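You operate a simulated robot arm through the tools that you are given. There is no shell and no other tool. Be economical: measure what you need, move in short steps, check, and stop when the job is done.

You are at the controls of a simulated two-armed robot. One attempt, no reset.

Task
Count the pale wedges on the top of the left table, then put as many of the orange wedges from the top of the left table on the white end of the packing table. Put the pink slat on the red shim. Take the black weight and leave it on the white end of the packing table. Open the second wide drawer from the top, take the glue pot from the top of the left table and leave it in the inside from the top of the second wide drawer, then shut the drawer. Take the pink carton and leave it on the panel of the light box. Do these in any order. Set down upright: black weight, glue pot, pink carton.
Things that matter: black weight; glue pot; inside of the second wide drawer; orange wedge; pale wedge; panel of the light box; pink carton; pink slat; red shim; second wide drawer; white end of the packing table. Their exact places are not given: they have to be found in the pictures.

The check looks at the end state, three seconds after you hand in, the way a careful person would. Anything else that was tipped, shoved, dropped, spilled or broken makes it a failure.

Robot
Two 7-joint arms with two-finger parallel grippers on one trunk, on a base that drives. Base frame: it is fixed to the floor where the robot stands at the start and does not move with it; the origin is under the middle of the robot, x ahead of it, y to its left, z up; the surface under the hand at the start is at about z = 880. Lengths are in mm, angles in rad, forces in N, time in s.
The left shoulder is at the start at [60, 143, 939], the right one opposite. With the tool pointing down near the work surface each hand reaches from about 300 to 720 mm from the robot's upright axis, wherever it stands, measured 20 degrees to its own side. Places, roughly: black weight (5x8x8 cm) [1300, 600, 900]; glue pot (5x5x7 cm) [1200, -200, 900]; inside of the second wide drawer [3500, -3700, 500]; orange wedge (9x4x3 cm) [800, -300, 900]; pale wedge (9x4x4 cm) [800, 500, 900]; panel of the light box (24x25 cm) [3220, -3600, 900]; pink carton [1250, -500, 1000]; pink slat (5x2x3 cm) [1100, 400, 900]; red shim (11x4x2 cm) [600, 400, 900]; second wide drawer [3500, -3700, 500]; white end of the packing table [3900, 2300, 800]. Payload 1.57 kg a hand.
The TCP of each hand is the grasp point between the finger pads, 30 mm short of the fingertips. In the tool frame z runs along the fingers and y along their closing line. The gripper opens to 110 mm. The fingers are 24 mm wide and 12 mm thick; the gripper's body (48 by 112 mm) begins 78 mm behind the TCP.
Orientation is told as [roll, pitch, yaw] about the base's x, y, z axes, in that order, counted from this pose: with the fingers straight down and closing along the base's y, the tool's x points along the base's -x, its y along +y and its z along -z.

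Tools
- The arms move only by the tool nudge_tool. It takes "left_series", "right_series" or both (then of equal length, played together; a hand with none holds still); each is a list that holds one entry, the list of rows, each a list of 7 numbers: the shift along the tool's x, y, z in units of 100 mm (1.0 is 100 mm), then the turn, a rotation vector about the tool's x, y, z in units of 180 degrees (1.0 is 180 degrees), then the gripper command, from -1 (shut) to 1 (fully open), values between in proportion. In form: [[[tx, ty, tz, rx, ry, rz, fingers], ...]]. A call has 1 to 10 rows; each row is the pose to reach, as a shift and turn from the pose commanded when the call began, along the tool's axes at that moment. A call with a number of a shift or a turn outside -1 to 1 is refused whole. Each row takes 0.2 s and may step no farther than 50 mm and 0.15 rad from the row before; otherwise, or with a gripper value out of range, the whole call is refused. Where a pose cannot be reached the arm comes as near as it can. A force on the tool above 40 N (or 10 N above the force at the start of the call, whichever is more), or a blocked arm, ends the call early, and 0.2 s more pass. The fingers move at their own pace (about 45 mm/s each) and stop on an object; they squeeze with about 40 N. The grip force told is the motor's: it shows also when the fingers shut on nothing. Time passes only in rows, and 0.2 s behind the last, so rows that repeat a pose let the fingers close. The reply holds the time, the measured pose of the TCP, the force on the tool along the base axes, the opening and the grip force, in the units named above and with some noise, with the torque about the TCP (base axes, N m) and any sound that the robot's microphone picked up.
- Cameras (640 x 400 px; columns grow to the right, rows downward): "scene" is now at [46.6, 11.5, 1549.7]; the picture's right is [0.14, -0.99, 0.00], its down [-0.75, -0.11, -0.66] and it looks along [0.65, 0.09, -0.75] (base axes); focal length 290 px, centre (320, 200). "left" rides on the left gripper at [70, -16, -141] in its tool frame; the picture's right is [0.23, 0.97, 0.00], its down [-0.85, 0.20, -0.48] and it looks along [-0.47, 0.11, 0.88] (tool axes); focal length 222 px, centre (320, 200). "right" rides on the right gripper at [70, 16, -141] in its tool frame; the picture's right is [-0.23, 0.97, 0.00], its down [-0.86, -0.20, -0.48] and it looks along [-0.47, -0.11, 0.88] (tool axes); focal length 222 px, centre (320, 200).
- snapshot(camera): a new picture of that camera. The clock stands still meanwhile.
- raise_lower(by): slides the trunk up (or, below 0, down) by that many mm; the arms and the scene camera ride with it, the base frame stays. It gives what a move gives, with no picture.
- base_move(legs): drives the robot by 1 to 6 legs, each [ahead, left, turn to the left] in mm, mm and rad, along the robot's own axes; the way and the turn of a leg run together, so that a leg with both is an arc; at most 1500 mm and 3.142 rad a leg. The arms and the cameras ride along, it lands a little off, and it stops where it bumps. It gives what a move gives.
- aim_head(pan, tilt): turns the head with the scene camera to pan (to the left, within 1.501 rad either way) and tilt (down, from -0.506 to 1.204), counted from straight ahead of the robot. It gives what a move gives.
- pixel_to_xyz(camera, pixels): for up to 12 pixels [column, row] of the newest picture of that camera ("zoom" is the newest enlarged one), the place [x, y, z] in the base frame of the surface seen there, good to about 2 mm. The clock stands still meanwhile.
- close_up(camera, box): a new picture of the part [left, top, right, bottom] of that camera's present view, enlarged. The clock stands still meanwhile.
- job_done(): hands the job in; it is judged then, once.

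Go step by step. Measure first, check grasps and placings, and put right what went wrong. The budget is 138 turns and 164 pictures, counting those below and the enlarged ones. Unless the task says otherwise, let go and move clear before handing in, and close with one line.

The tools are called after ">>>" as a command line: name --argument value ..., lists and objects as JSON in quotes. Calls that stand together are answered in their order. nudge_tool: Moves the arms, as the interface text tells. Its arguments: {"type":"object","properties":{"left_series":{"type":"array","items":{"type":"array","items":{"type":"array","items":{"type":"number"}}}},"right_series":{"type":"array","items":{"type":"array","items":{"type":"array","items":{"type":"number"}}}}},"required":[]} The other tools are called the same way: raise_lower (by) slides the trunk up or down; base_move (legs) drives the base; aim_head (pan, tilt) turns the head that bears the scene camera; snapshot (camera) takes a picture; pixel_to_xyz (camera, pixels) gives the place of the surface under pixels of a picture; close_up (camera, box) takes an enlarged picture of a part of a camera's view; job_done () hands the job in.

At the start:

```text
time_s: 0.0
left_tcp_pos: [529.1, 316.8, 1100.2]
left_ee_rot: [-0.001, 0.001, -0.002]
left_ft_force: [0.1, -0.4, 0.9]
left_moment: [0.02, -0.01, 0.01]
left_grip_width: 110.0
left_gripper_force: 0.1
right_tcp_pos: [373.3, -116.0, 1096.7]
right_ee_rot: [0.0, -0.002, -0.001]
right_ft_force: [-0.4, -0.2, 1.1]
right_moment: [0.03, -0.01, 0.02]
right_grip_width: 109.7
right_gripper_force: 0.1
trunk travel left (down, up): [-538.0, 52.0]
robot x, y, heading: [0.4, 0.3, 0.001]
head pan, tilt: [0.141, 0.852]
```

scene: 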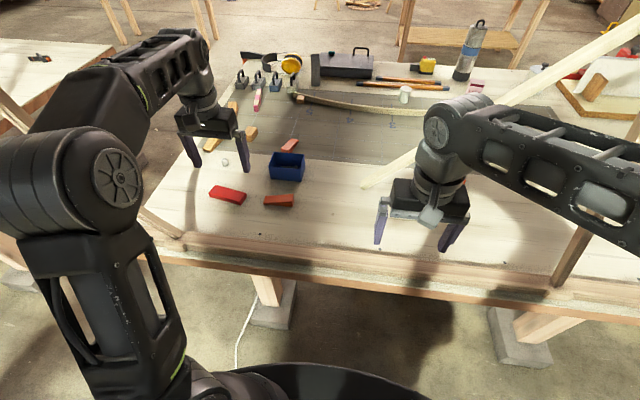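
right: 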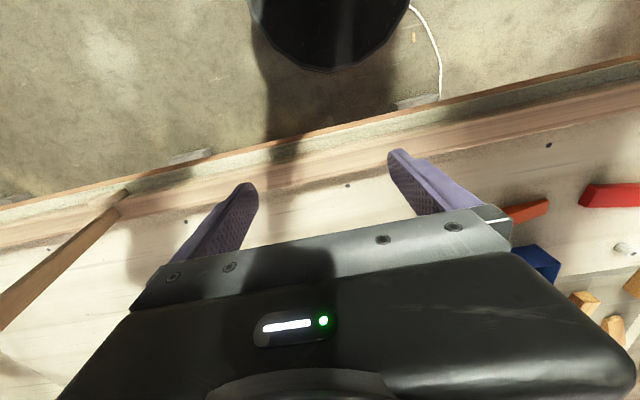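
left: 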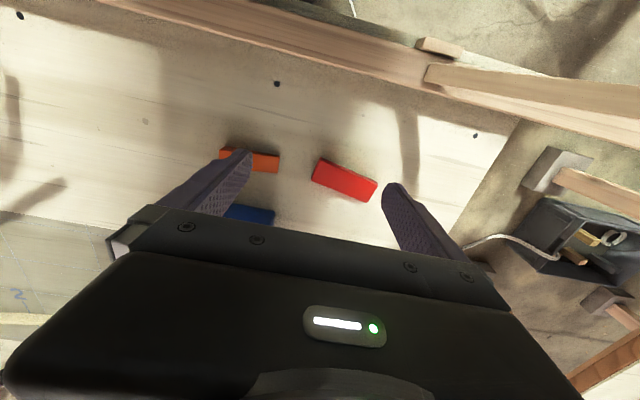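

The front table holds red/orange/tan pieces, weights and a pink item near (260,100). I'll enlarge the view to identify everything.

>>> close_up --camera "scene" --box '[180, 40, 340, 140]'

>>> close_up --camera "scene" --box '[320, 20, 640, 220]'

>>> close_up --camera "scene" --box '[160, 110, 320, 210]'

```text
4.00 times, centred on (260, 90) of scene
```

zoom: 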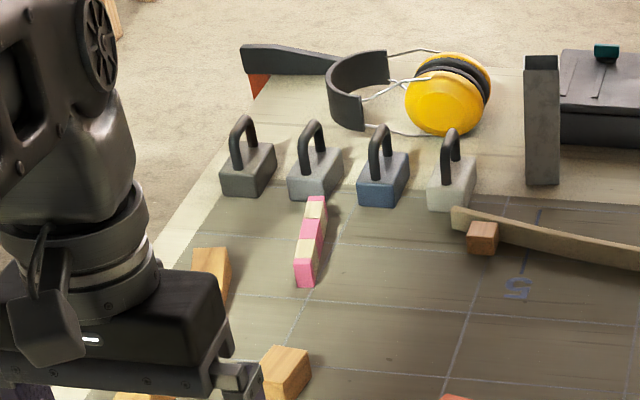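

```text
2.00 times, centred on (480, 120) of scene
```

zoom: 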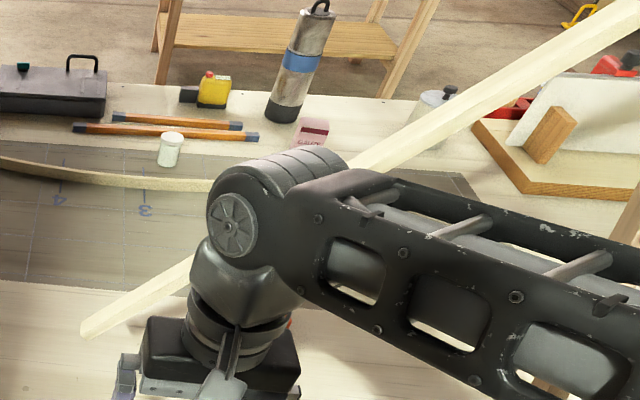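

```text
4.00 times, centred on (240, 160) of scene
```

zoom: 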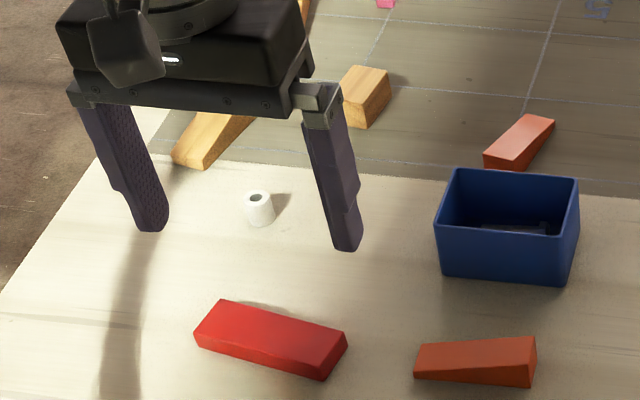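

The left arm hides part of the table's left end. I'll look around with the head to map the room first.

>>> aim_head --pan 0.5 --tilt 0.3

>>> snapshot --camera "scene"

>>> aim_head --pan -0.6 --tilt 0.3

>>> snapshot --camera "scene"

```text
time_s: 1.0
left_tcp_pos: [528.5, 315.3, 1100.4]
left_ee_rot: [0.0, -0.001, 0.0]
left_ft_force: [0.4, -0.1, 0.7]
left_moment: [-0.07, 0.02, -0.01]
left_grip_width: 110.2
left_gripper_force: 0.1
right_tcp_pos: [372.9, -116.0, 1096.2]
right_ee_rot: [-0.001, 0.001, -0.001]
right_ft_force: [0.0, -0.5, -0.6]
right_moment: [0.02, -0.03, -0.01]
right_grip_width: 109.9
right_gripper_force: 0.0
trunk travel left (down, up): [-538.0, 52.0]
robot x, y, heading: [0.9, -4.1, -0.001]
head pan, tilt: [0.499, 0.3]
```

```text
157 pictures are left
```

scene: 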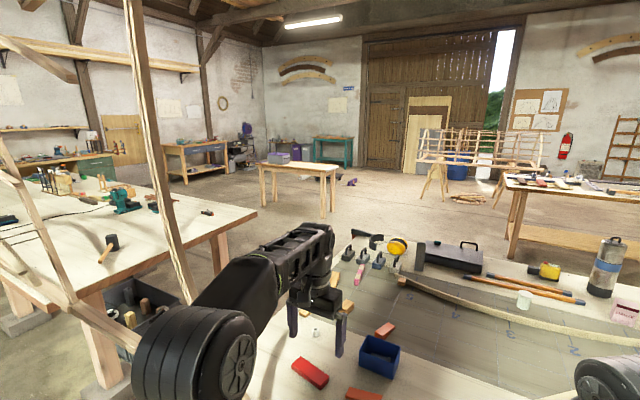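

```text
time_s: 2.3
left_tcp_pos: [527.7, 315.3, 1100.2]
left_ee_rot: [-0.001, 0.0, 0.0]
left_ft_force: [0.2, -0.6, -0.1]
left_moment: [-0.01, 0.0, 0.01]
left_grip_width: 109.9
left_gripper_force: 0.0
right_tcp_pos: [374.0, -115.3, 1096.2]
right_ee_rot: [-0.001, -0.002, 0.0]
right_ft_force: [0.1, 0.3, -0.2]
right_moment: [0.01, -0.02, 0.02]
right_grip_width: 110.0
right_gripper_force: 0.0
trunk travel left (down, up): [-538.0, 52.0]
robot x, y, heading: [0.2, 0.7, 0.001]
head pan, tilt: [-0.6, 0.3]
```

```text
156 pictures are left
```

scene: 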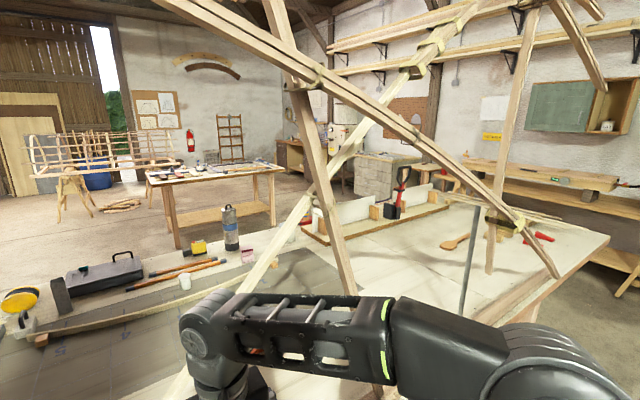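

The packing table appears at (300,170) of the left view, the drawer cabinet at (380,178) of the right one. I'll measure points in this right view.

>>> pixel_to_xyz --camera "scene" --pixels '[[382, 178], [420, 155], [350, 152], [609, 238], [450, 190], [250, 225], [165, 181], [274, 167], [165, 235], [275, 225], [300, 207], [340, 215]]'

>>> close_up --camera "scene" --box '[280, 110, 480, 235]'

>>> aim_head --pan 0.5 --tilt 0.5

>>> snapshot --camera "scene"

>>> close_up --camera "scene" --box '[240, 80, 360, 155]'

>>> pixel_to_xyz --camera "scene" --pixels '[[258, 114], [340, 115], [290, 109], [320, 113], [265, 152], [332, 165], [254, 158], [212, 180], [350, 180], [510, 190], [625, 200], [520, 130]]'

```text
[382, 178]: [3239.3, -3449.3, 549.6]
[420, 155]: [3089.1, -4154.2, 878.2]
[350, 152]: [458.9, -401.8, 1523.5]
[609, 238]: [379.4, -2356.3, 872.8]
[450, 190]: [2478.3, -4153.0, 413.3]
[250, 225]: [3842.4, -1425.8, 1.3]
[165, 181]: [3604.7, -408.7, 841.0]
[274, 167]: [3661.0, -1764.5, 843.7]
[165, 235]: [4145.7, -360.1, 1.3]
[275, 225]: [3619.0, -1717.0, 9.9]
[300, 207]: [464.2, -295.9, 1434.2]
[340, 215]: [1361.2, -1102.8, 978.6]
```

```text
3.20 times, centred on (380, 172) of scene
```

zoom: 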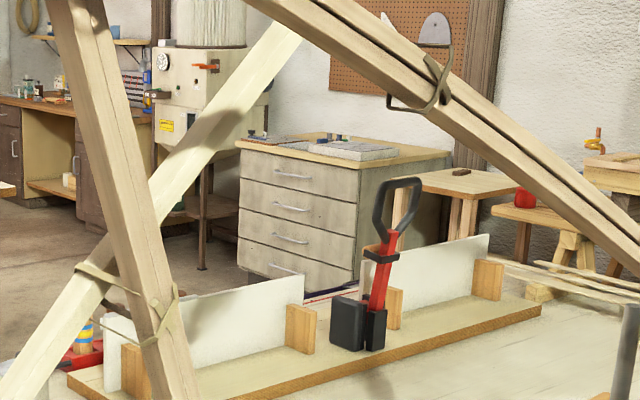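

```text
time_s: 3.6
left_tcp_pos: [528.3, 314.2, 1099.2]
left_ee_rot: [0.0, -0.001, 0.0]
left_ft_force: [-0.4, 0.0, -0.5]
left_moment: [0.02, 0.02, 0.01]
left_grip_width: 109.9
left_gripper_force: 0.1
right_tcp_pos: [372.0, -116.3, 1097.7]
right_ee_rot: [0.002, 0.002, 0.001]
right_ft_force: [0.3, -1.0, 0.3]
right_moment: [-0.01, 0.02, -0.01]
right_grip_width: 110.0
right_gripper_force: 0.0
trunk travel left (down, up): [-538.0, 52.0]
robot x, y, heading: [-0.5, 1.1, 0.0]
head pan, tilt: [0.499, 0.499]
```

```text
154 pictures are left
```

scene: 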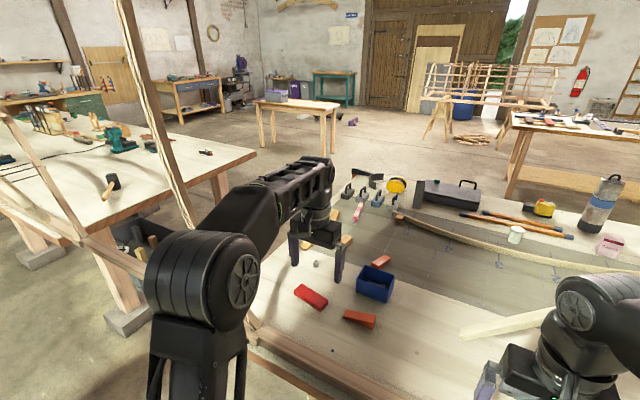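

```text
5.33 times, centred on (300, 118) of scene
```

zoom: 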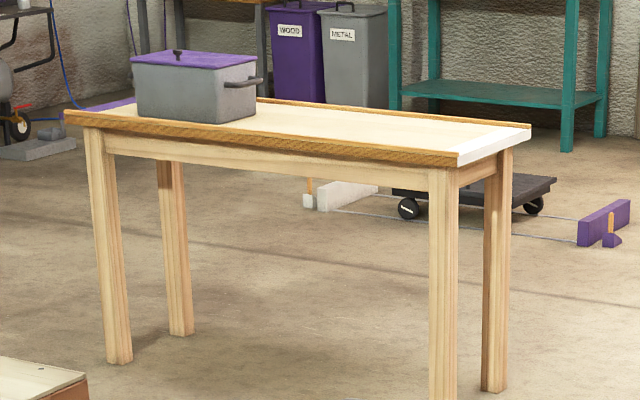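

```text
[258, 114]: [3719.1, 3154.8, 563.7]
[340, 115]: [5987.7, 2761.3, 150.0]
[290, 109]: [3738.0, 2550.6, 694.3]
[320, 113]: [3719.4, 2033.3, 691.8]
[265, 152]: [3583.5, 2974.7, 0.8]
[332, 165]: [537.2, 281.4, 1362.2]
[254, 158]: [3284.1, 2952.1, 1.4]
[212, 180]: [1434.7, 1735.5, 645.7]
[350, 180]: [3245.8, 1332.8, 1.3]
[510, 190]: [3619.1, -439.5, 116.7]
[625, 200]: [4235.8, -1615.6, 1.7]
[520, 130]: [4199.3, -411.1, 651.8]
```

The packing table has a white strip on its right end. Now I'll measure the items and the poles near me on the left.

>>> pixel_to_xyz --camera "scene" --pixels '[[128, 50], [160, 130], [186, 210], [60, 180], [310, 297], [360, 320], [381, 262], [346, 240], [255, 320], [300, 360], [374, 290], [320, 265]]'

>>> aim_head --pan 1.2 --tilt 0.6

>>> snapshot --camera "scene"

>>> aim_head --pan -1.2 --tilt 0.6

>>> snapshot --camera "scene"

```text
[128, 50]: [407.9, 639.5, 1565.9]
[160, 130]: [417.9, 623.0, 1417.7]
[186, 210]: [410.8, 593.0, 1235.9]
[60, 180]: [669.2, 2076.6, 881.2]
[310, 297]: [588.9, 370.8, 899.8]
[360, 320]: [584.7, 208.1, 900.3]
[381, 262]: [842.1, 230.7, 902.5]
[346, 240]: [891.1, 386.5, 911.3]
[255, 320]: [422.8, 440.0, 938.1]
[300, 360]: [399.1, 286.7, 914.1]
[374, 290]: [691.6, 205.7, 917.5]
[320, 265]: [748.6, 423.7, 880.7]
```

```text
time_s: 4.7
left_tcp_pos: [528.8, 316.4, 1101.0]
left_ee_rot: [-0.002, -0.001, 0.001]
left_ft_force: [-0.6, 0.0, -0.4]
left_moment: [0.02, -0.01, -0.03]
left_grip_width: 109.9
left_gripper_force: 0.0
right_tcp_pos: [373.6, -115.7, 1097.3]
right_ee_rot: [0.001, -0.001, -0.001]
right_ft_force: [-0.4, 0.3, -0.1]
right_moment: [-0.01, -0.01, -0.01]
right_grip_width: 110.0
right_gripper_force: 0.2
trunk travel left (down, up): [-538.0, 52.0]
robot x, y, heading: [-0.9, -1.8, -0.004]
head pan, tilt: [1.201, 0.6]
```

```text
152 pictures are left
```

scene: 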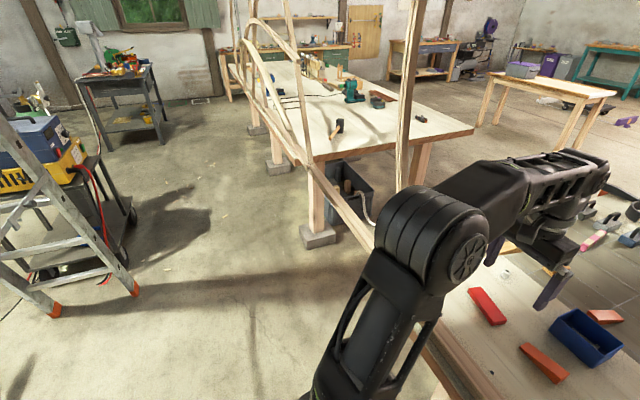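

```text
time_s: 6.9
left_tcp_pos: [528.1, 315.2, 1098.6]
left_ee_rot: [0.0, 0.0, -0.001]
left_ft_force: [0.0, -0.1, 0.2]
left_moment: [0.0, -0.03, -0.01]
left_grip_width: 109.9
left_gripper_force: 0.1
right_tcp_pos: [373.3, -115.1, 1098.0]
right_ee_rot: [-0.001, 0.0, 0.001]
right_ft_force: [-0.5, 0.2, 0.6]
right_moment: [0.01, 0.01, -0.05]
right_grip_width: 110.2
right_gripper_force: 0.1
trunk travel left (down, up): [-538.0, 52.0]
robot x, y, heading: [0.2, -0.9, -0.003]
head pan, tilt: [-1.201, 0.6]
```

```text
151 pictures are left
```

scene: 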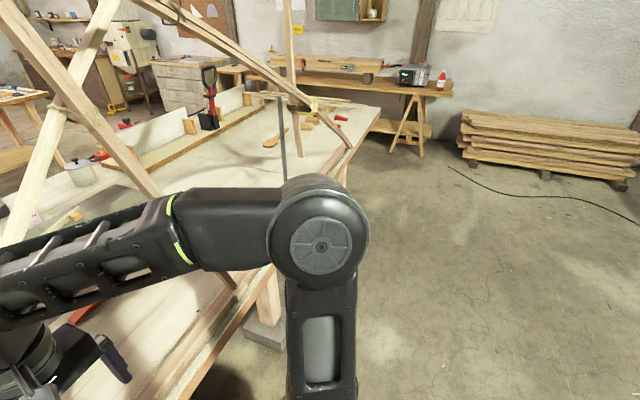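

Beams block the gap on the left at x≈410, so the way round is on the right end (y < -2360). Let me check how close the base is to the table, and the floor on the way.

>>> aim_head --pan 0.0 --tilt 1.2

>>> snapshot --camera "scene"

>>> pixel_to_xyz --camera "scene" --pixels '[[320, 315], [320, 285], [320, 340], [270, 200], [450, 230], [350, 240], [240, 270], [320, 240], [440, 260], [200, 270], [320, 200], [200, 150]]'

```text
time_s: 8.3
left_tcp_pos: [527.8, 314.6, 1099.7]
left_ee_rot: [-0.001, 0.001, 0.001]
left_ft_force: [0.0, -0.2, 0.4]
left_moment: [0.03, 0.03, 0.01]
left_grip_width: 109.9
left_gripper_force: 0.0
right_tcp_pos: [372.9, -115.0, 1096.9]
right_ee_rot: [0.001, 0.001, 0.0]
right_ft_force: [0.0, 0.1, 0.6]
right_moment: [-0.03, 0.05, 0.03]
right_grip_width: 109.9
right_gripper_force: 0.2
trunk travel left (down, up): [-538.0, 52.0]
robot x, y, heading: [3.0, 2.4, 0.003]
head pan, tilt: [0.0, 1.201]
```

```text
150 pictures are left
```

scene: 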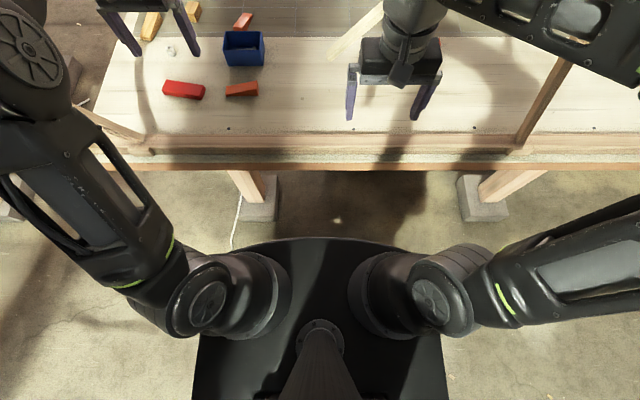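

```text
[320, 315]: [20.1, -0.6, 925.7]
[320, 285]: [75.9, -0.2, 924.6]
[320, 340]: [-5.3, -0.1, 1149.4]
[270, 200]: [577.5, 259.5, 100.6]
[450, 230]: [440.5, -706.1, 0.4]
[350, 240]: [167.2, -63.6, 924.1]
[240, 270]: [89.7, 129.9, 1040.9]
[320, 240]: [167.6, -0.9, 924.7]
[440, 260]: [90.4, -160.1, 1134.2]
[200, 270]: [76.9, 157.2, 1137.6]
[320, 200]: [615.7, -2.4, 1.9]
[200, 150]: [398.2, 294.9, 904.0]
```

The trunk's front is at x≈170 and the table edge at x≈390, so I can still approach by ~190 mm. I'll back off and turn right so that the arms leave the view of the table.

>>> base_move --legs '[[-300, 0, 0], [0, 0, -0.7]]'

>>> aim_head --pan 0.95 --tilt 0.55

>>> snapshot --camera "scene"

>>> close_up --camera "scene" --box '[260, 140, 420, 240]'

```text
time_s: 12.2
left_tcp_pos: [306.8, -99.6, 1099.7]
left_ee_rot: [-0.001, 0.0, -0.701]
left_ft_force: [-0.4, 0.3, 0.0]
left_moment: [0.0, -0.01, 0.01]
left_grip_width: 110.0
left_gripper_force: 0.0
right_tcp_pos: [-90.7, -328.4, 1097.7]
right_ee_rot: [0.0, 0.0, -0.7]
right_ft_force: [-0.2, 0.5, 0.2]
right_moment: [-0.01, 0.01, -0.02]
right_grip_width: 109.9
right_gripper_force: 0.0
trunk travel left (down, up): [-538.0, 52.0]
robot x, y, heading: [-302.1, -2.0, -0.704]
head pan, tilt: [0.0, 1.201]
```

```text
time_s: 13.5
left_tcp_pos: [306.3, -99.0, 1100.9]
left_ee_rot: [-0.001, 0.0, -0.7]
left_ft_force: [0.4, -0.2, 0.4]
left_moment: [0.0, -0.01, 0.0]
left_grip_width: 109.8
left_gripper_force: 0.0
right_tcp_pos: [-89.4, -328.1, 1096.9]
right_ee_rot: [-0.001, 0.0, -0.699]
right_ft_force: [-0.7, -0.8, 0.6]
right_moment: [0.04, -0.05, 0.0]
right_grip_width: 109.9
right_gripper_force: 0.0
trunk travel left (down, up): [-538.0, 52.0]
robot x, y, heading: [-300.7, -1.2, -0.704]
head pan, tilt: [0.949, 0.55]
```

```text
149 pictures are left
```

scene: 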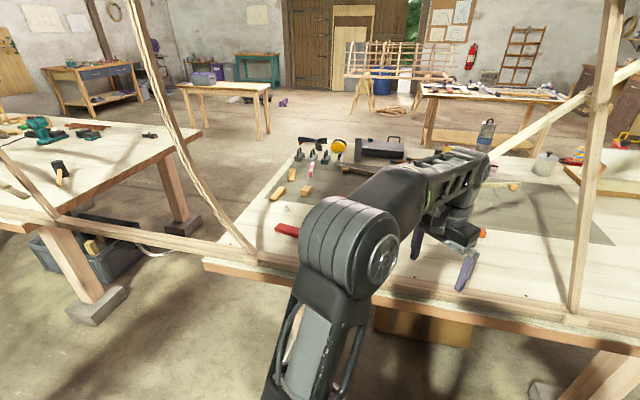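

```text
4.00 times, centred on (340, 190) of scene
```

zoom: 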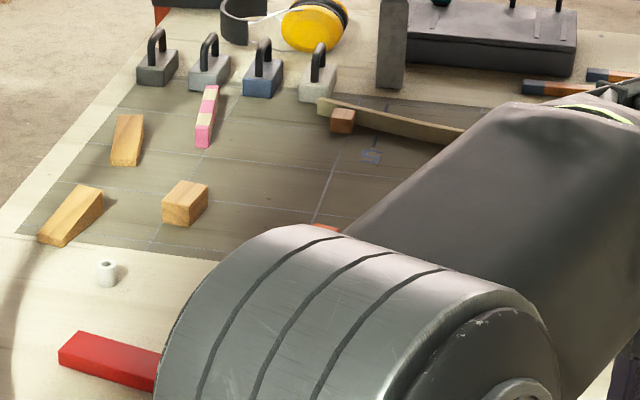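

Three tan pieces at zoom (128,140), (70,215), (185,203). Something orange also shows at scene (483,232) and (513,186), so I'll turn the other way to see the right part.

>>> base_move --legs '[[0, 0, 1.3]]'

>>> aim_head --pan -0.8 --tilt 0.55

>>> snapshot --camera "scene"

>>> close_up --camera "scene" --box '[160, 140, 400, 290]'

```text
time_s: 17.1
left_tcp_pos: [-47.1, 559.3, 1100.0]
left_ee_rot: [-0.001, -0.001, 0.606]
left_ft_force: [-0.4, -0.5, 0.1]
left_moment: [0.01, -0.01, 0.01]
left_grip_width: 110.0
left_gripper_force: 0.1
right_tcp_pos: [71.3, 116.9, 1096.6]
right_ee_rot: [-0.001, 0.0, 0.605]
right_ft_force: [0.0, -0.9, 0.3]
right_moment: [-0.01, 0.0, 0.02]
right_grip_width: 110.2
right_gripper_force: 0.0
trunk travel left (down, up): [-538.0, 52.0]
robot x, y, heading: [-298.2, 0.9, 0.606]
head pan, tilt: [0.949, 0.55]
```

```text
time_s: 18.9
left_tcp_pos: [-46.3, 559.3, 1100.2]
left_ee_rot: [0.0, 0.0, 0.606]
left_ft_force: [-0.3, 0.9, 0.2]
left_moment: [0.01, 0.01, 0.0]
left_grip_width: 110.0
left_gripper_force: 0.0
right_tcp_pos: [71.7, 117.4, 1098.0]
right_ee_rot: [0.0, 0.0, 0.605]
right_ft_force: [-0.5, -0.4, -0.3]
right_moment: [0.0, 0.0, -0.01]
right_grip_width: 109.9
right_gripper_force: 0.1
trunk travel left (down, up): [-538.0, 52.0]
robot x, y, heading: [-300.3, 1.6, 0.604]
head pan, tilt: [-0.799, 0.55]
```

```text
147 pictures are left
```

scene: 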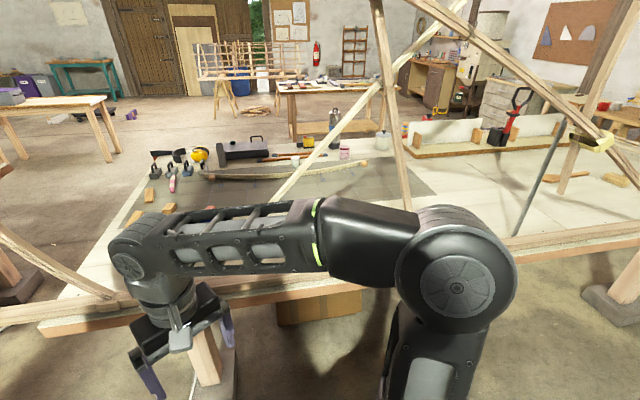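

```text
2.67 times, centred on (280, 215) of scene
```

zoom: 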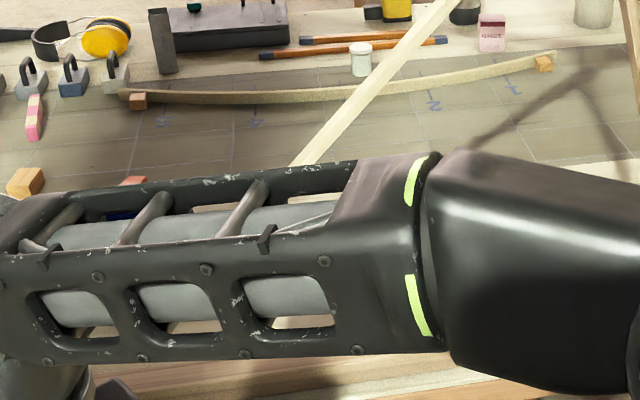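

The right arm still hides the orange spot. I'll square up, still back from the table, and look again.

>>> base_move --legs '[[0, 0, 0.5]]'

>>> aim_head --pan -1.15 --tilt 0.5

>>> snapshot --camera "scene"

>>> close_up --camera "scene" --box '[220, 140, 460, 290]'

```text
time_s: 20.7
left_tcp_pos: [-342.2, 613.7, 1099.7]
left_ee_rot: [0.001, 0.002, 1.101]
left_ft_force: [0.4, -0.2, -1.0]
left_moment: [-0.02, -0.01, -0.01]
left_grip_width: 109.7
left_gripper_force: 0.0
right_tcp_pos: [-28.9, 279.9, 1096.8]
right_ee_rot: [0.0, 0.001, 1.101]
right_ft_force: [-0.2, 0.7, 0.1]
right_moment: [0.04, 0.0, 0.0]
right_grip_width: 110.0
right_gripper_force: 0.0
trunk travel left (down, up): [-538.0, 52.0]
robot x, y, heading: [-299.0, 2.7, 1.103]
head pan, tilt: [-0.799, 0.55]
```

```text
time_s: 21.5
left_tcp_pos: [-343.2, 612.8, 1099.6]
left_ee_rot: [-0.002, 0.001, 1.102]
left_ft_force: [-0.8, 0.5, -0.2]
left_moment: [0.02, 0.04, -0.01]
left_grip_width: 109.7
left_gripper_force: 0.0
right_tcp_pos: [-28.1, 279.8, 1097.2]
right_ee_rot: [0.001, 0.0, 1.102]
right_ft_force: [-0.4, 0.0, 0.0]
right_moment: [0.0, 0.02, 0.0]
right_grip_width: 110.1
right_gripper_force: 0.1
trunk travel left (down, up): [-538.0, 52.0]
robot x, y, heading: [-298.1, -2.5, 1.103]
head pan, tilt: [-1.15, 0.499]
```

```text
145 pictures are left
```

scene: 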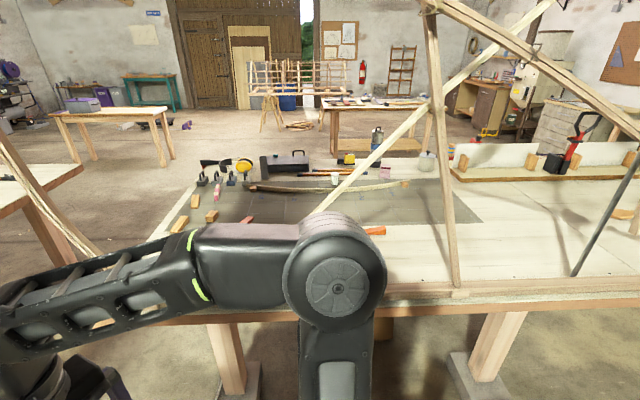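

```text
2.67 times, centred on (340, 215) of scene
```

zoom: 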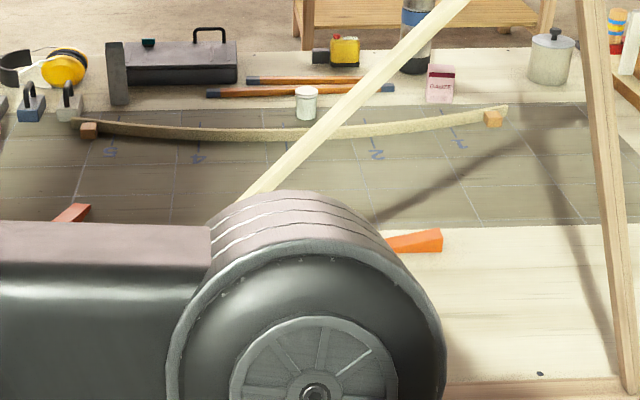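

A third orange wedge is at scene (375,232). I'll measure it, the glue pot, the carton and the far table edge.

>>> pixel_to_xyz --camera "scene" --pixels '[[375, 232], [384, 230], [335, 180], [385, 172], [320, 207], [440, 100], [426, 160], [300, 143], [450, 165], [330, 150], [350, 186], [400, 135]]'

>>> pixel_to_xyz --camera "zoom" --pixels '[[400, 242], [438, 232], [440, 248], [72, 213], [88, 130], [492, 118], [307, 90], [440, 85]]'

>>> close_up --camera "scene" --box '[150, 140, 270, 240]'

>>> pixel_to_xyz --camera "zoom" --pixels '[[235, 300], [130, 350], [330, 305]]'

```text
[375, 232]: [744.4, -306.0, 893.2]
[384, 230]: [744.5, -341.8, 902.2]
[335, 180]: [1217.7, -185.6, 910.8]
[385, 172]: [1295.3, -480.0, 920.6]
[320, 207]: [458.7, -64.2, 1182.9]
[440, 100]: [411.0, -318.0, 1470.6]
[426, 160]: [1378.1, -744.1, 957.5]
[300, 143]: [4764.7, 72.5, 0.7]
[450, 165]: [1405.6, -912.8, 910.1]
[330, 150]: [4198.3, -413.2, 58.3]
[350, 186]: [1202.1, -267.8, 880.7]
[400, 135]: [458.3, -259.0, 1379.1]
```

```text
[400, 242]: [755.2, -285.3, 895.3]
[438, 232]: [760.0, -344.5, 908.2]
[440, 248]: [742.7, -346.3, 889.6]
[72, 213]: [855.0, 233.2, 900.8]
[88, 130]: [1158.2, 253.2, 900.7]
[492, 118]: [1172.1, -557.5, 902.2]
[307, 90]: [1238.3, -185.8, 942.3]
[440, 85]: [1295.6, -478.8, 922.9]
```

```text
4.00 times, centred on (210, 190) of scene
```

zoom: 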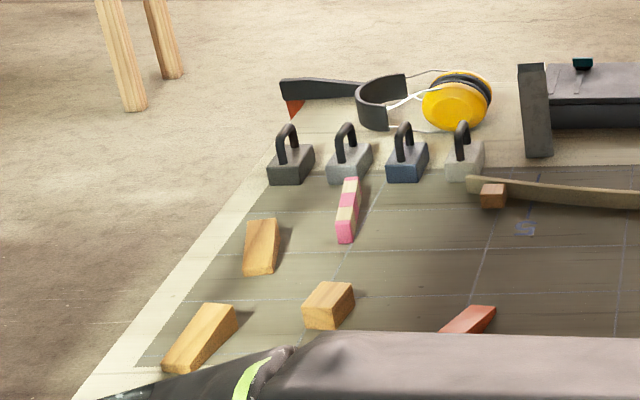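

```text
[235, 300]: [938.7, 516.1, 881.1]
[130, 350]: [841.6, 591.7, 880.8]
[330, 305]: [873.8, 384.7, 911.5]
```

C (third orange wedge) is at about (745,-312) behind the brace; A is at (585,208), B at (845,232). I'll return to the start pose facing the table and look at the brace.

>>> base_move --legs '[[0, 0, -1.102], [300, 40, 0]]'

>>> aim_head --pan -0.3 --tilt 0.7

>>> snapshot --camera "scene"

>>> pixel_to_xyz --camera "scene" --pixels '[[225, 200], [260, 180], [310, 130], [420, 200], [445, 270], [400, 130], [200, 215], [220, 218], [430, 230]]'

```text
time_s: 26.3
left_tcp_pos: [528.0, 355.9, 1100.3]
left_ee_rot: [-0.001, 0.0, 0.001]
left_ft_force: [0.1, -0.2, 0.6]
left_moment: [-0.02, 0.03, 0.02]
left_grip_width: 109.8
left_gripper_force: 0.0
right_tcp_pos: [373.1, -74.7, 1097.3]
right_ee_rot: [0.0, 0.001, 0.003]
right_ft_force: [-0.6, -0.1, 0.2]
right_moment: [-0.01, -0.01, 0.03]
right_grip_width: 110.1
right_gripper_force: 0.1
trunk travel left (down, up): [-538.0, 52.0]
robot x, y, heading: [-3.3, 41.8, -0.001]
head pan, tilt: [-1.15, 0.499]
```

```text
time_s: 27.5
left_tcp_pos: [526.2, 356.0, 1100.2]
left_ee_rot: [0.0, 0.0, 0.001]
left_ft_force: [0.1, -1.2, -0.1]
left_moment: [0.0, -0.01, 0.0]
left_grip_width: 110.1
left_gripper_force: 0.1
right_tcp_pos: [371.0, -75.3, 1097.2]
right_ee_rot: [-0.001, 0.0, 0.002]
right_ft_force: [0.0, -0.1, 0.4]
right_moment: [0.02, 0.01, -0.01]
right_grip_width: 110.2
right_gripper_force: 0.1
trunk travel left (down, up): [-538.0, 52.0]
robot x, y, heading: [1.2, 42.4, 0.002]
head pan, tilt: [-0.3, 0.7]
```

```text
142 pictures are left
```

scene: 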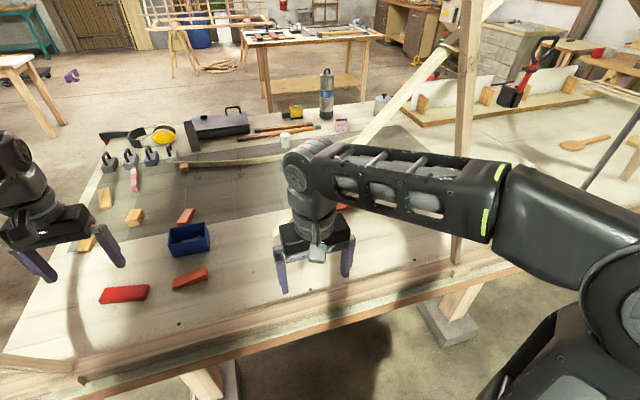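

```text
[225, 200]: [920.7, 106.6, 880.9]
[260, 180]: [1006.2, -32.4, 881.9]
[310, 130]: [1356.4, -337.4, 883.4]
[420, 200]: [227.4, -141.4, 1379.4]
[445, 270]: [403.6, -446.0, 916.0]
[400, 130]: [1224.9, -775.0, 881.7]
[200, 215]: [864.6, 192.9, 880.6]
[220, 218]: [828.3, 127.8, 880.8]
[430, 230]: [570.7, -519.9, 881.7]
```

Pole foot is at (404,-446). Now enlarge the near pieces to get their exact outline for grasping.

>>> close_up --camera "scene" --box '[70, 150, 310, 300]'

>>> pixel_to_xyz --camera "scene" --pixels '[[174, 285], [173, 278], [205, 269], [209, 275], [176, 222], [181, 209], [194, 208], [188, 222], [340, 206], [350, 208]]'

```text
2.67 times, centred on (190, 225) of scene
```

zoom: 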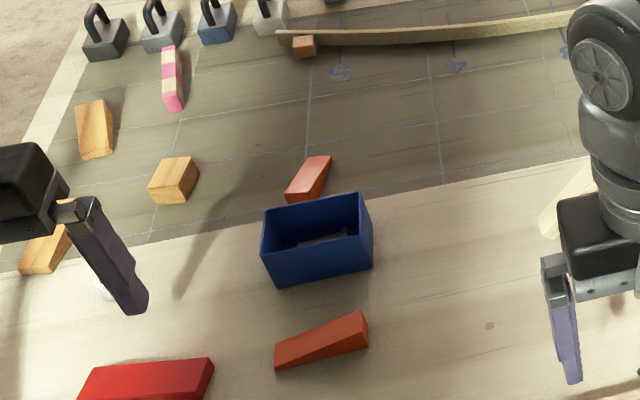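

```text
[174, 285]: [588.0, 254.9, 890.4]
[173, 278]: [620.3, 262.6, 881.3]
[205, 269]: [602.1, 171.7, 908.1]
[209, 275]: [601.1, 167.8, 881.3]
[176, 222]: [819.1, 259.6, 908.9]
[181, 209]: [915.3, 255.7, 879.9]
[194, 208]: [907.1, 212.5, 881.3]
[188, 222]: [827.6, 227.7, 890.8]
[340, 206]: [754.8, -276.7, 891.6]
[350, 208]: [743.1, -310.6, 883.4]
```

I'll measure the corners of A, B and the pale block in the enlarged picture.

>>> pixel_to_xyz --camera "zoom" --pixels '[[277, 366], [367, 346], [280, 347], [362, 313], [320, 345], [287, 198], [305, 158], [331, 158], [316, 193], [150, 193], [195, 168], [172, 178]]'

>>> pixel_to_xyz --camera "zoom" --pixels '[[80, 155], [112, 150], [78, 107], [103, 102], [20, 268], [60, 265], [175, 108], [184, 75], [170, 48], [80, 390], [210, 362], [205, 395]]'

```text
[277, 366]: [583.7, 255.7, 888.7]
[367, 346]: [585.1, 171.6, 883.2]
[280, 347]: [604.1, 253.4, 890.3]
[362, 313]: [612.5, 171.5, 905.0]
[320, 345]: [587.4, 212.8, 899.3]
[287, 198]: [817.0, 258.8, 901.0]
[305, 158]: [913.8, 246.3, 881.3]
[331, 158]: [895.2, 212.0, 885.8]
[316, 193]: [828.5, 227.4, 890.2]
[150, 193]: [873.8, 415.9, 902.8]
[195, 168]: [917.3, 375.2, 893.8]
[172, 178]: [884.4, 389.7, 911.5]
```

```text
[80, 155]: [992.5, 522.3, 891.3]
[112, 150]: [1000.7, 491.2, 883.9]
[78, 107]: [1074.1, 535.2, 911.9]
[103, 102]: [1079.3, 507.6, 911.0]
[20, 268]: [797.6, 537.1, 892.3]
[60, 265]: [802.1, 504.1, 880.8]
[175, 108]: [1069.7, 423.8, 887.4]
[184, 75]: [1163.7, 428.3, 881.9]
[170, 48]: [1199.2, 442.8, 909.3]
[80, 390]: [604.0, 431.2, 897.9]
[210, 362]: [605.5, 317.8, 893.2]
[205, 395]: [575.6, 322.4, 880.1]
```

Checking whether the piece near zoom (175,180) is a wedge like the others or just a block.

>>> pixel_to_xyz --camera "zoom" --pixels '[[170, 160], [190, 160], [180, 165], [176, 172], [165, 175], [160, 190], [192, 185], [198, 172], [55, 235], [65, 228], [95, 125], [95, 140]]'

>>> close_up --camera "scene" --box '[85, 170, 165, 250]'

```text
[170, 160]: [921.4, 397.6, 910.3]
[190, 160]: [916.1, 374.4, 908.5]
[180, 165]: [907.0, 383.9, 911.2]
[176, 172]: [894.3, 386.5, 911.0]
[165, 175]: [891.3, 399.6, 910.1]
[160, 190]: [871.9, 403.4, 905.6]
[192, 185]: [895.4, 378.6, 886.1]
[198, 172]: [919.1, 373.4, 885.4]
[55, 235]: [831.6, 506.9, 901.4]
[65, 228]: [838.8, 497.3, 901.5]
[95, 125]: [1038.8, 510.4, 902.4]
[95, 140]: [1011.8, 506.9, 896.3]
```

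```text
5.00 times, centred on (125, 210) of scene
```

zoom: 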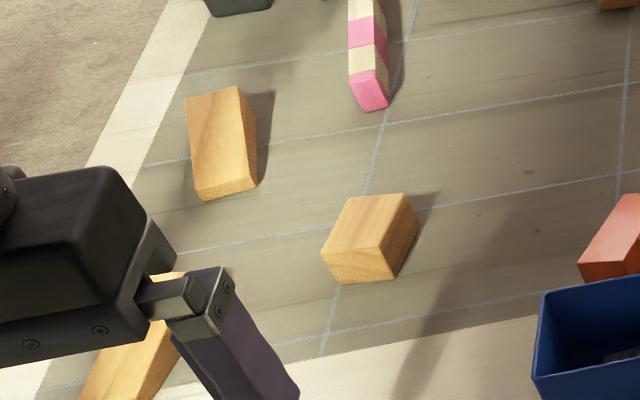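

That piece has a flat top at z 911, so it is a plain block; pale wedges so far: two, at (830,520) and (1035,512). So two orange wedges: A and B. I'll check left-arm clearance to the left pole before shifting left for the right hand to take A.

>>> aim_head --pan 0.9 --tilt 0.7

>>> snapshot --camera "scene"

```text
time_s: 28.9
left_tcp_pos: [527.0, 357.4, 1099.4]
left_ee_rot: [0.0, -0.001, 0.002]
left_ft_force: [-0.1, 0.8, 1.2]
left_moment: [0.01, 0.0, 0.0]
left_grip_width: 110.2
left_gripper_force: 0.0
right_tcp_pos: [371.5, -73.9, 1097.5]
right_ee_rot: [0.0, 0.0, 0.001]
right_ft_force: [-0.1, 0.0, 0.2]
right_moment: [-0.02, 0.0, 0.0]
right_grip_width: 109.9
right_gripper_force: 0.1
trunk travel left (down, up): [-538.0, 52.0]
robot x, y, heading: [0.4, 42.5, -0.0]
head pan, tilt: [0.901, 0.7]
```

```text
139 pictures are left
```

scene: 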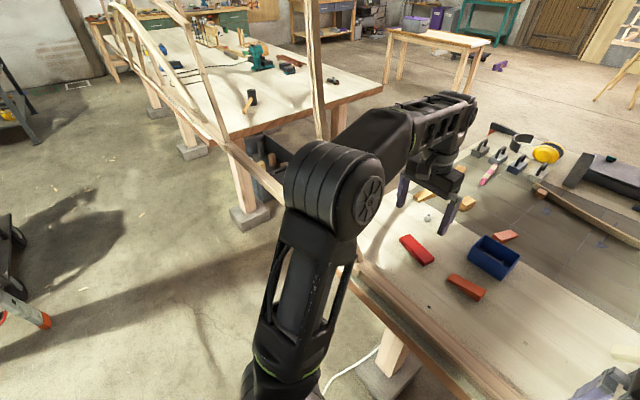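

>>> pixel_to_xyz --camera "scene" --pixels '[[335, 190], [300, 180], [345, 170], [385, 140], [430, 110], [365, 205], [400, 165], [322, 100], [325, 130]]'

```text
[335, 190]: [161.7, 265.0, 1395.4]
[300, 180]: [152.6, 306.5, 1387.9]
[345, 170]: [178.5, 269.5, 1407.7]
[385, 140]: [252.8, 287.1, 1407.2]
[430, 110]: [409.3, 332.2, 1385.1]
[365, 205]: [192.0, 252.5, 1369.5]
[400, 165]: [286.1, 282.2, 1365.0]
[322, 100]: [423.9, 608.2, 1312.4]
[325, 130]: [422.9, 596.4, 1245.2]
```

Elbows ride high (z≈1390) and are not far out, so there's room. I'll first move the right hand left and yaw it so its fingers close along x, staying clear of the brace end near (458,-24,1126).

>>> nudge_tool --right_series '[[[0, 0.1, 0, 0, 0, -0.0475, 1], [0, 0.2, 0, 0, 0, -0.095, 1], [0, 0.3, 0, 0, 0, -0.1425, 1], [0, 0.4, 0, 0, 0, -0.19, 1], [0, 0.5, 0, 0, 0, -0.2375, 1], [0, 0.6, 0, 0, 0, -0.285, 1], [0, 0.7, 0, 0, 0, -0.3325, 1], [0, 0.8, 0, 0, 0, -0.38, 1], [0, 0.9, 0, 0, 0, -0.4275, 1], [0, 1.0, 0, 0, 0, -0.475, 1]]]'

>>> base_move --legs '[[0, 110, 0], [120, 0, 0]]'

>>> snapshot --camera "right"

>>> aim_head --pan 0.0 --tilt 0.9

>>> snapshot --camera "scene"

```text
time_s: 31.1
left_tcp_pos: [526.5, 358.1, 1099.4]
left_ee_rot: [0.0, -0.002, 0.001]
left_ft_force: [0.3, -0.9, 0.7]
left_moment: [0.03, 0.02, 0.0]
left_grip_width: 110.0
left_gripper_force: 0.1
right_tcp_pos: [372.2, 25.5, 1096.5]
right_ee_rot: [0.001, 0.001, 1.498]
right_ft_force: [0.3, 0.1, -0.1]
right_moment: [0.01, -0.02, 0.0]
right_grip_width: 110.1
right_gripper_force: 0.0
trunk travel left (down, up): [-538.0, 52.0]
robot x, y, heading: [0.5, 42.8, 0.0]
head pan, tilt: [0.901, 0.7]
```

```text
time_s: 33.1
left_tcp_pos: [646.6, 466.9, 1099.7]
left_ee_rot: [0.0, 0.0, 0.001]
left_ft_force: [0.5, 0.0, 0.1]
left_moment: [0.03, 0.04, 0.04]
left_grip_width: 109.9
left_gripper_force: 0.0
right_tcp_pos: [491.8, 135.3, 1096.3]
right_ee_rot: [0.001, -0.001, 1.494]
right_ft_force: [1.3, -0.1, -0.6]
right_moment: [-0.01, 0.04, -0.02]
right_grip_width: 109.9
right_gripper_force: 0.0
trunk travel left (down, up): [-538.0, 52.0]
robot x, y, heading: [119.7, 153.0, 0.004]
head pan, tilt: [0.901, 0.7]
```

```text
138 pictures are left
```

right: 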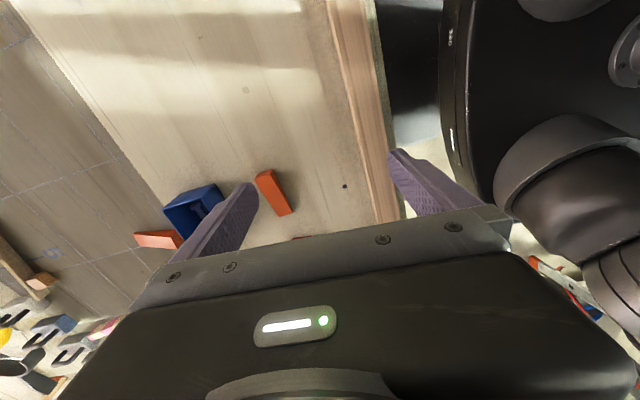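

```text
time_s: 34.3
left_tcp_pos: [645.0, 466.3, 1100.0]
left_ee_rot: [0.001, -0.001, 0.002]
left_ft_force: [0.7, -0.6, -0.7]
left_moment: [-0.02, 0.02, -0.02]
left_grip_width: 110.1
left_gripper_force: 0.0
right_tcp_pos: [491.0, 135.1, 1097.4]
right_ee_rot: [0.0, 0.0, 1.496]
right_ft_force: [-0.1, -0.1, -0.7]
right_moment: [-0.01, 0.01, -0.03]
right_grip_width: 110.1
right_gripper_force: 0.0
trunk travel left (down, up): [-538.0, 52.0]
robot x, y, heading: [116.6, 151.3, 0.002]
head pan, tilt: [0.0, 0.901]
```

```text
137 pictures are left
```

scene: 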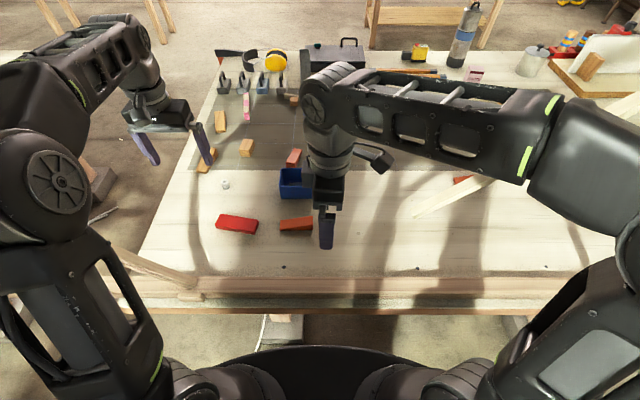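

Right hand is yawed. Before descending I'll measure A and the tray's near face in the new picture.

>>> pixel_to_xyz --camera "scene" --pixels '[[295, 190], [283, 190], [310, 195], [281, 230], [312, 228], [283, 221], [310, 217], [296, 224]]'

>>> nudge_tool --right_series '[[[-0.1, -0.2, 0, 0, 0, -0.012, 0.6], [-0.3, -0.5, 0, 0, 0, -0.024, 0.4], [-0.5, -0.8, 0, 0, 0, -0.024, 0.3], [-0.65, -1.0, 0, 0, 0, -0.024, 0.3], [-0.65, -1.0, 0, 0, 0, -0.024, 0.3]]]'

>>> snapshot --camera "right"

```text
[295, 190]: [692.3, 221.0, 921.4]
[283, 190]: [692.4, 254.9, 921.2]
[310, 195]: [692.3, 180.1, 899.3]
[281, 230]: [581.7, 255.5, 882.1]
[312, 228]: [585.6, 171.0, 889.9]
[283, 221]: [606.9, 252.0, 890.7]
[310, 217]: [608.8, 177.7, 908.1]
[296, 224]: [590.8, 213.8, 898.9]
```

```text
time_s: 35.5
left_tcp_pos: [645.6, 465.2, 1099.9]
left_ee_rot: [-0.001, 0.001, 0.002]
left_ft_force: [0.7, 0.9, 0.6]
left_moment: [0.0, 0.02, -0.01]
left_grip_width: 110.0
left_gripper_force: 0.0
right_tcp_pos: [596.6, 190.9, 1096.1]
right_ee_rot: [0.001, -0.001, 1.571]
right_ft_force: [0.2, 0.1, 0.2]
right_moment: [0.01, 0.02, -0.03]
right_grip_width: 71.2
right_gripper_force: 0.0
trunk travel left (down, up): [-538.0, 52.0]
robot x, y, heading: [119.4, 149.1, 0.002]
head pan, tilt: [0.0, 0.901]
```

```text
136 pictures are left
```

right: 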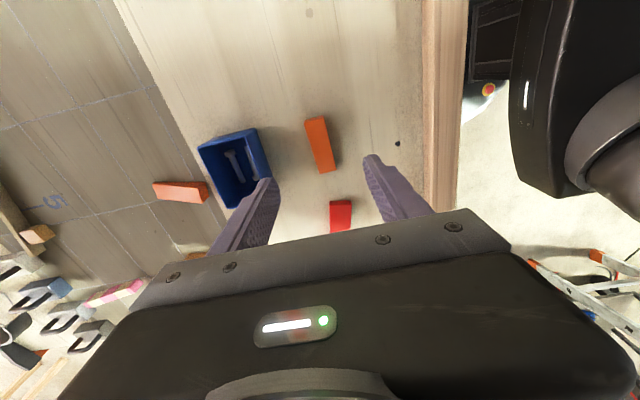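

TCP is above A's thick half (597,191). Descend in two calls to z≈914 and close.

>>> nudge_tool --right_series '[[[-0.05, 0, 0.3, 0, 0, 0, 0.3], [-0.1, 0, 0.65, 0, 0, 0, 0.3], [-0.1, 0, 1.0, 0, 0, 0, 0.3]]]'

>>> nudge_tool --right_series '[[[0, 0, 0.3, 0, 0, 0, 0.3], [0, 0, 0.6, 0, 0, 0, 0.3], [0, 0, 0.82, 0, 0, 0, 0.3], [0, 0, 0.82, 0, 0, 0, -1], [0, 0, 0.82, 0, 0, 0, -1], [0, 0, 0.82, 0, 0, 0, -1], [0, 0, 0.82, 0, 0, 0, -1]]]'

>>> snapshot --camera "scene"

```text
time_s: 36.3
left_tcp_pos: [645.9, 466.1, 1100.1]
left_ee_rot: [-0.001, -0.002, 0.002]
left_ft_force: [-0.1, 0.0, 0.0]
left_moment: [-0.02, 0.01, 0.02]
left_grip_width: 110.1
left_gripper_force: 0.0
right_tcp_pos: [596.1, 203.0, 996.2]
right_ee_rot: [0.001, -0.001, 1.571]
right_ft_force: [0.0, 0.4, 0.3]
right_moment: [-0.01, 0.0, 0.01]
right_grip_width: 71.3
right_gripper_force: 0.0
trunk travel left (down, up): [-538.0, 52.0]
robot x, y, heading: [117.2, 150.2, -0.001]
head pan, tilt: [0.0, 0.901]
```

```text
time_s: 37.9
left_tcp_pos: [645.8, 465.9, 1100.2]
left_ee_rot: [-0.001, 0.0, 0.002]
left_ft_force: [0.6, -0.6, -0.1]
left_moment: [-0.01, 0.0, -0.01]
left_grip_width: 110.1
left_gripper_force: 0.1
right_tcp_pos: [595.3, 202.5, 914.0]
right_ee_rot: [-0.001, 0.0, 1.572]
right_ft_force: [-0.1, -0.4, 0.0]
right_moment: [0.02, 0.01, 0.0]
right_grip_width: 29.1
right_gripper_force: 27.0
trunk travel left (down, up): [-538.0, 52.0]
robot x, y, heading: [119.1, 146.2, 0.005]
head pan, tilt: [0.0, 0.901]
```

```text
135 pictures are left
```

scene: 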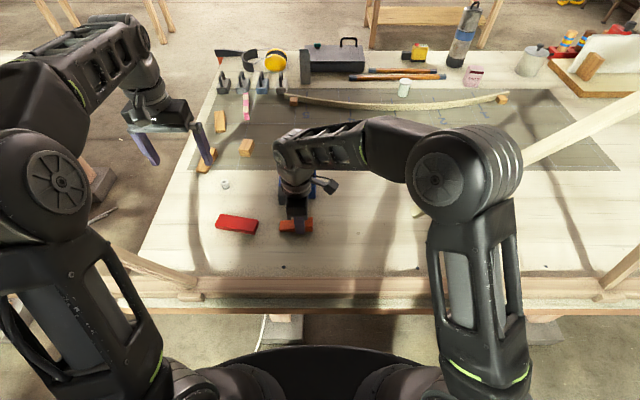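

A is gripped (29 mm wide). I'll lift it and draw the right hand back out of the left arm's way.

>>> nudge_tool --right_series '[[[0, 0, -0.2, 0, 0, 0, -1], [0, 0, -0.6, 0, 0, 0, -1], [0, 0, -1.0, 0, 0, 0, -1], [0.3, 0.3, -1.0, 0, 0, 0, -1], [0.6, 0.6, -1.0, 0, 0, 0, -1], [0.9, 0.9, -1.0, 0, 0, 0, -1]]]'

>>> base_move --legs '[[65, -15, 0]]'

>>> snapshot --camera "left"

>>> snapshot --camera "scene"

```text
time_s: 39.3
left_tcp_pos: [643.9, 465.6, 1101.1]
left_ee_rot: [0.001, -0.002, 0.001]
left_ft_force: [-0.5, 0.0, -0.3]
left_moment: [0.0, 0.0, 0.03]
left_grip_width: 110.1
left_gripper_force: 0.0
right_tcp_pos: [503.0, 111.1, 1016.5]
right_ee_rot: [0.0, 0.001, 1.569]
right_ft_force: [-0.1, -1.2, -0.4]
right_moment: [0.01, -0.06, -0.02]
right_grip_width: 28.6
right_gripper_force: 38.7
trunk travel left (down, up): [-538.0, 52.0]
robot x, y, heading: [117.4, 148.2, 0.005]
head pan, tilt: [0.0, 0.901]
```

```text
time_s: 40.3
left_tcp_pos: [712.0, 450.4, 1099.0]
left_ee_rot: [0.0, 0.002, 0.002]
left_ft_force: [0.6, -0.1, -0.3]
left_moment: [0.0, 0.06, 0.03]
left_grip_width: 109.8
left_gripper_force: 0.1
right_tcp_pos: [571.8, 97.7, 1014.7]
right_ee_rot: [0.001, 0.0, 1.571]
right_ft_force: [0.9, -0.8, -0.6]
right_moment: [0.0, 0.05, 0.01]
right_grip_width: 28.7
right_gripper_force: 38.3
trunk travel left (down, up): [-538.0, 52.0]
robot x, y, heading: [180.3, 136.3, 0.004]
head pan, tilt: [0.0, 0.901]
```

```text
134 pictures are left
```

left: 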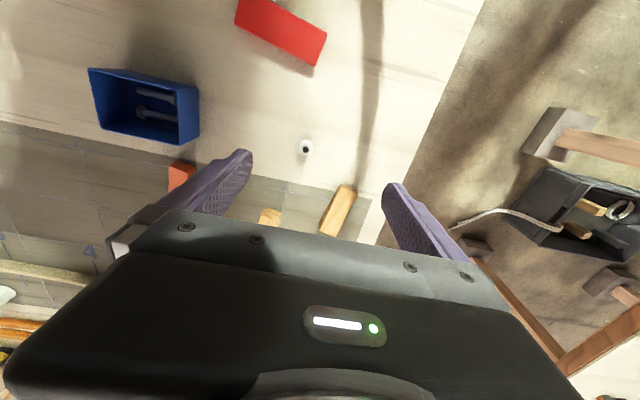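

```text
133 pictures are left
```

scene: 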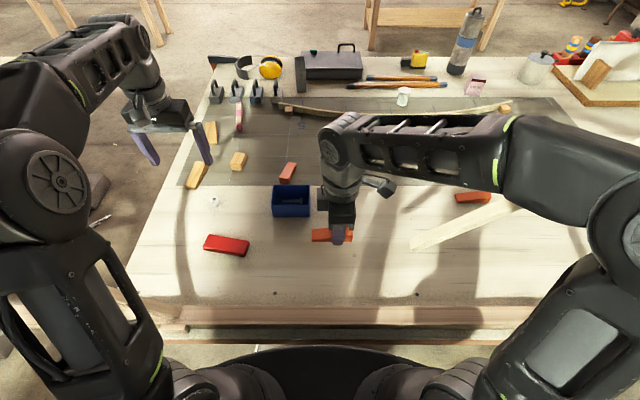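

A is held; B is at scene (288,172). Enlarge for its outline.

>>> close_up --camera "scene" --box '[230, 140, 326, 200]'

>>> pixel_to_xyz --camera "scene" --pixels '[[280, 180], [291, 182], [284, 164], [296, 164], [288, 172], [415, 245], [470, 215], [275, 190], [310, 190]]'

```text
6.67 times, centred on (278, 170) of scene
```

zoom: 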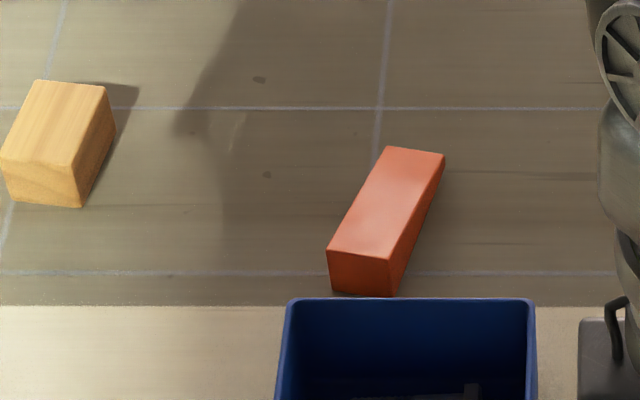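

```text
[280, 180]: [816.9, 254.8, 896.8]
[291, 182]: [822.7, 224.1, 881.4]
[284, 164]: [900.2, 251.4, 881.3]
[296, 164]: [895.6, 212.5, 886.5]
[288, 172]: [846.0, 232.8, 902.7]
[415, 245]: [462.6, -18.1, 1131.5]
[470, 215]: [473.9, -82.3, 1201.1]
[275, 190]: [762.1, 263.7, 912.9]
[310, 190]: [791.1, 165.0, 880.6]
```

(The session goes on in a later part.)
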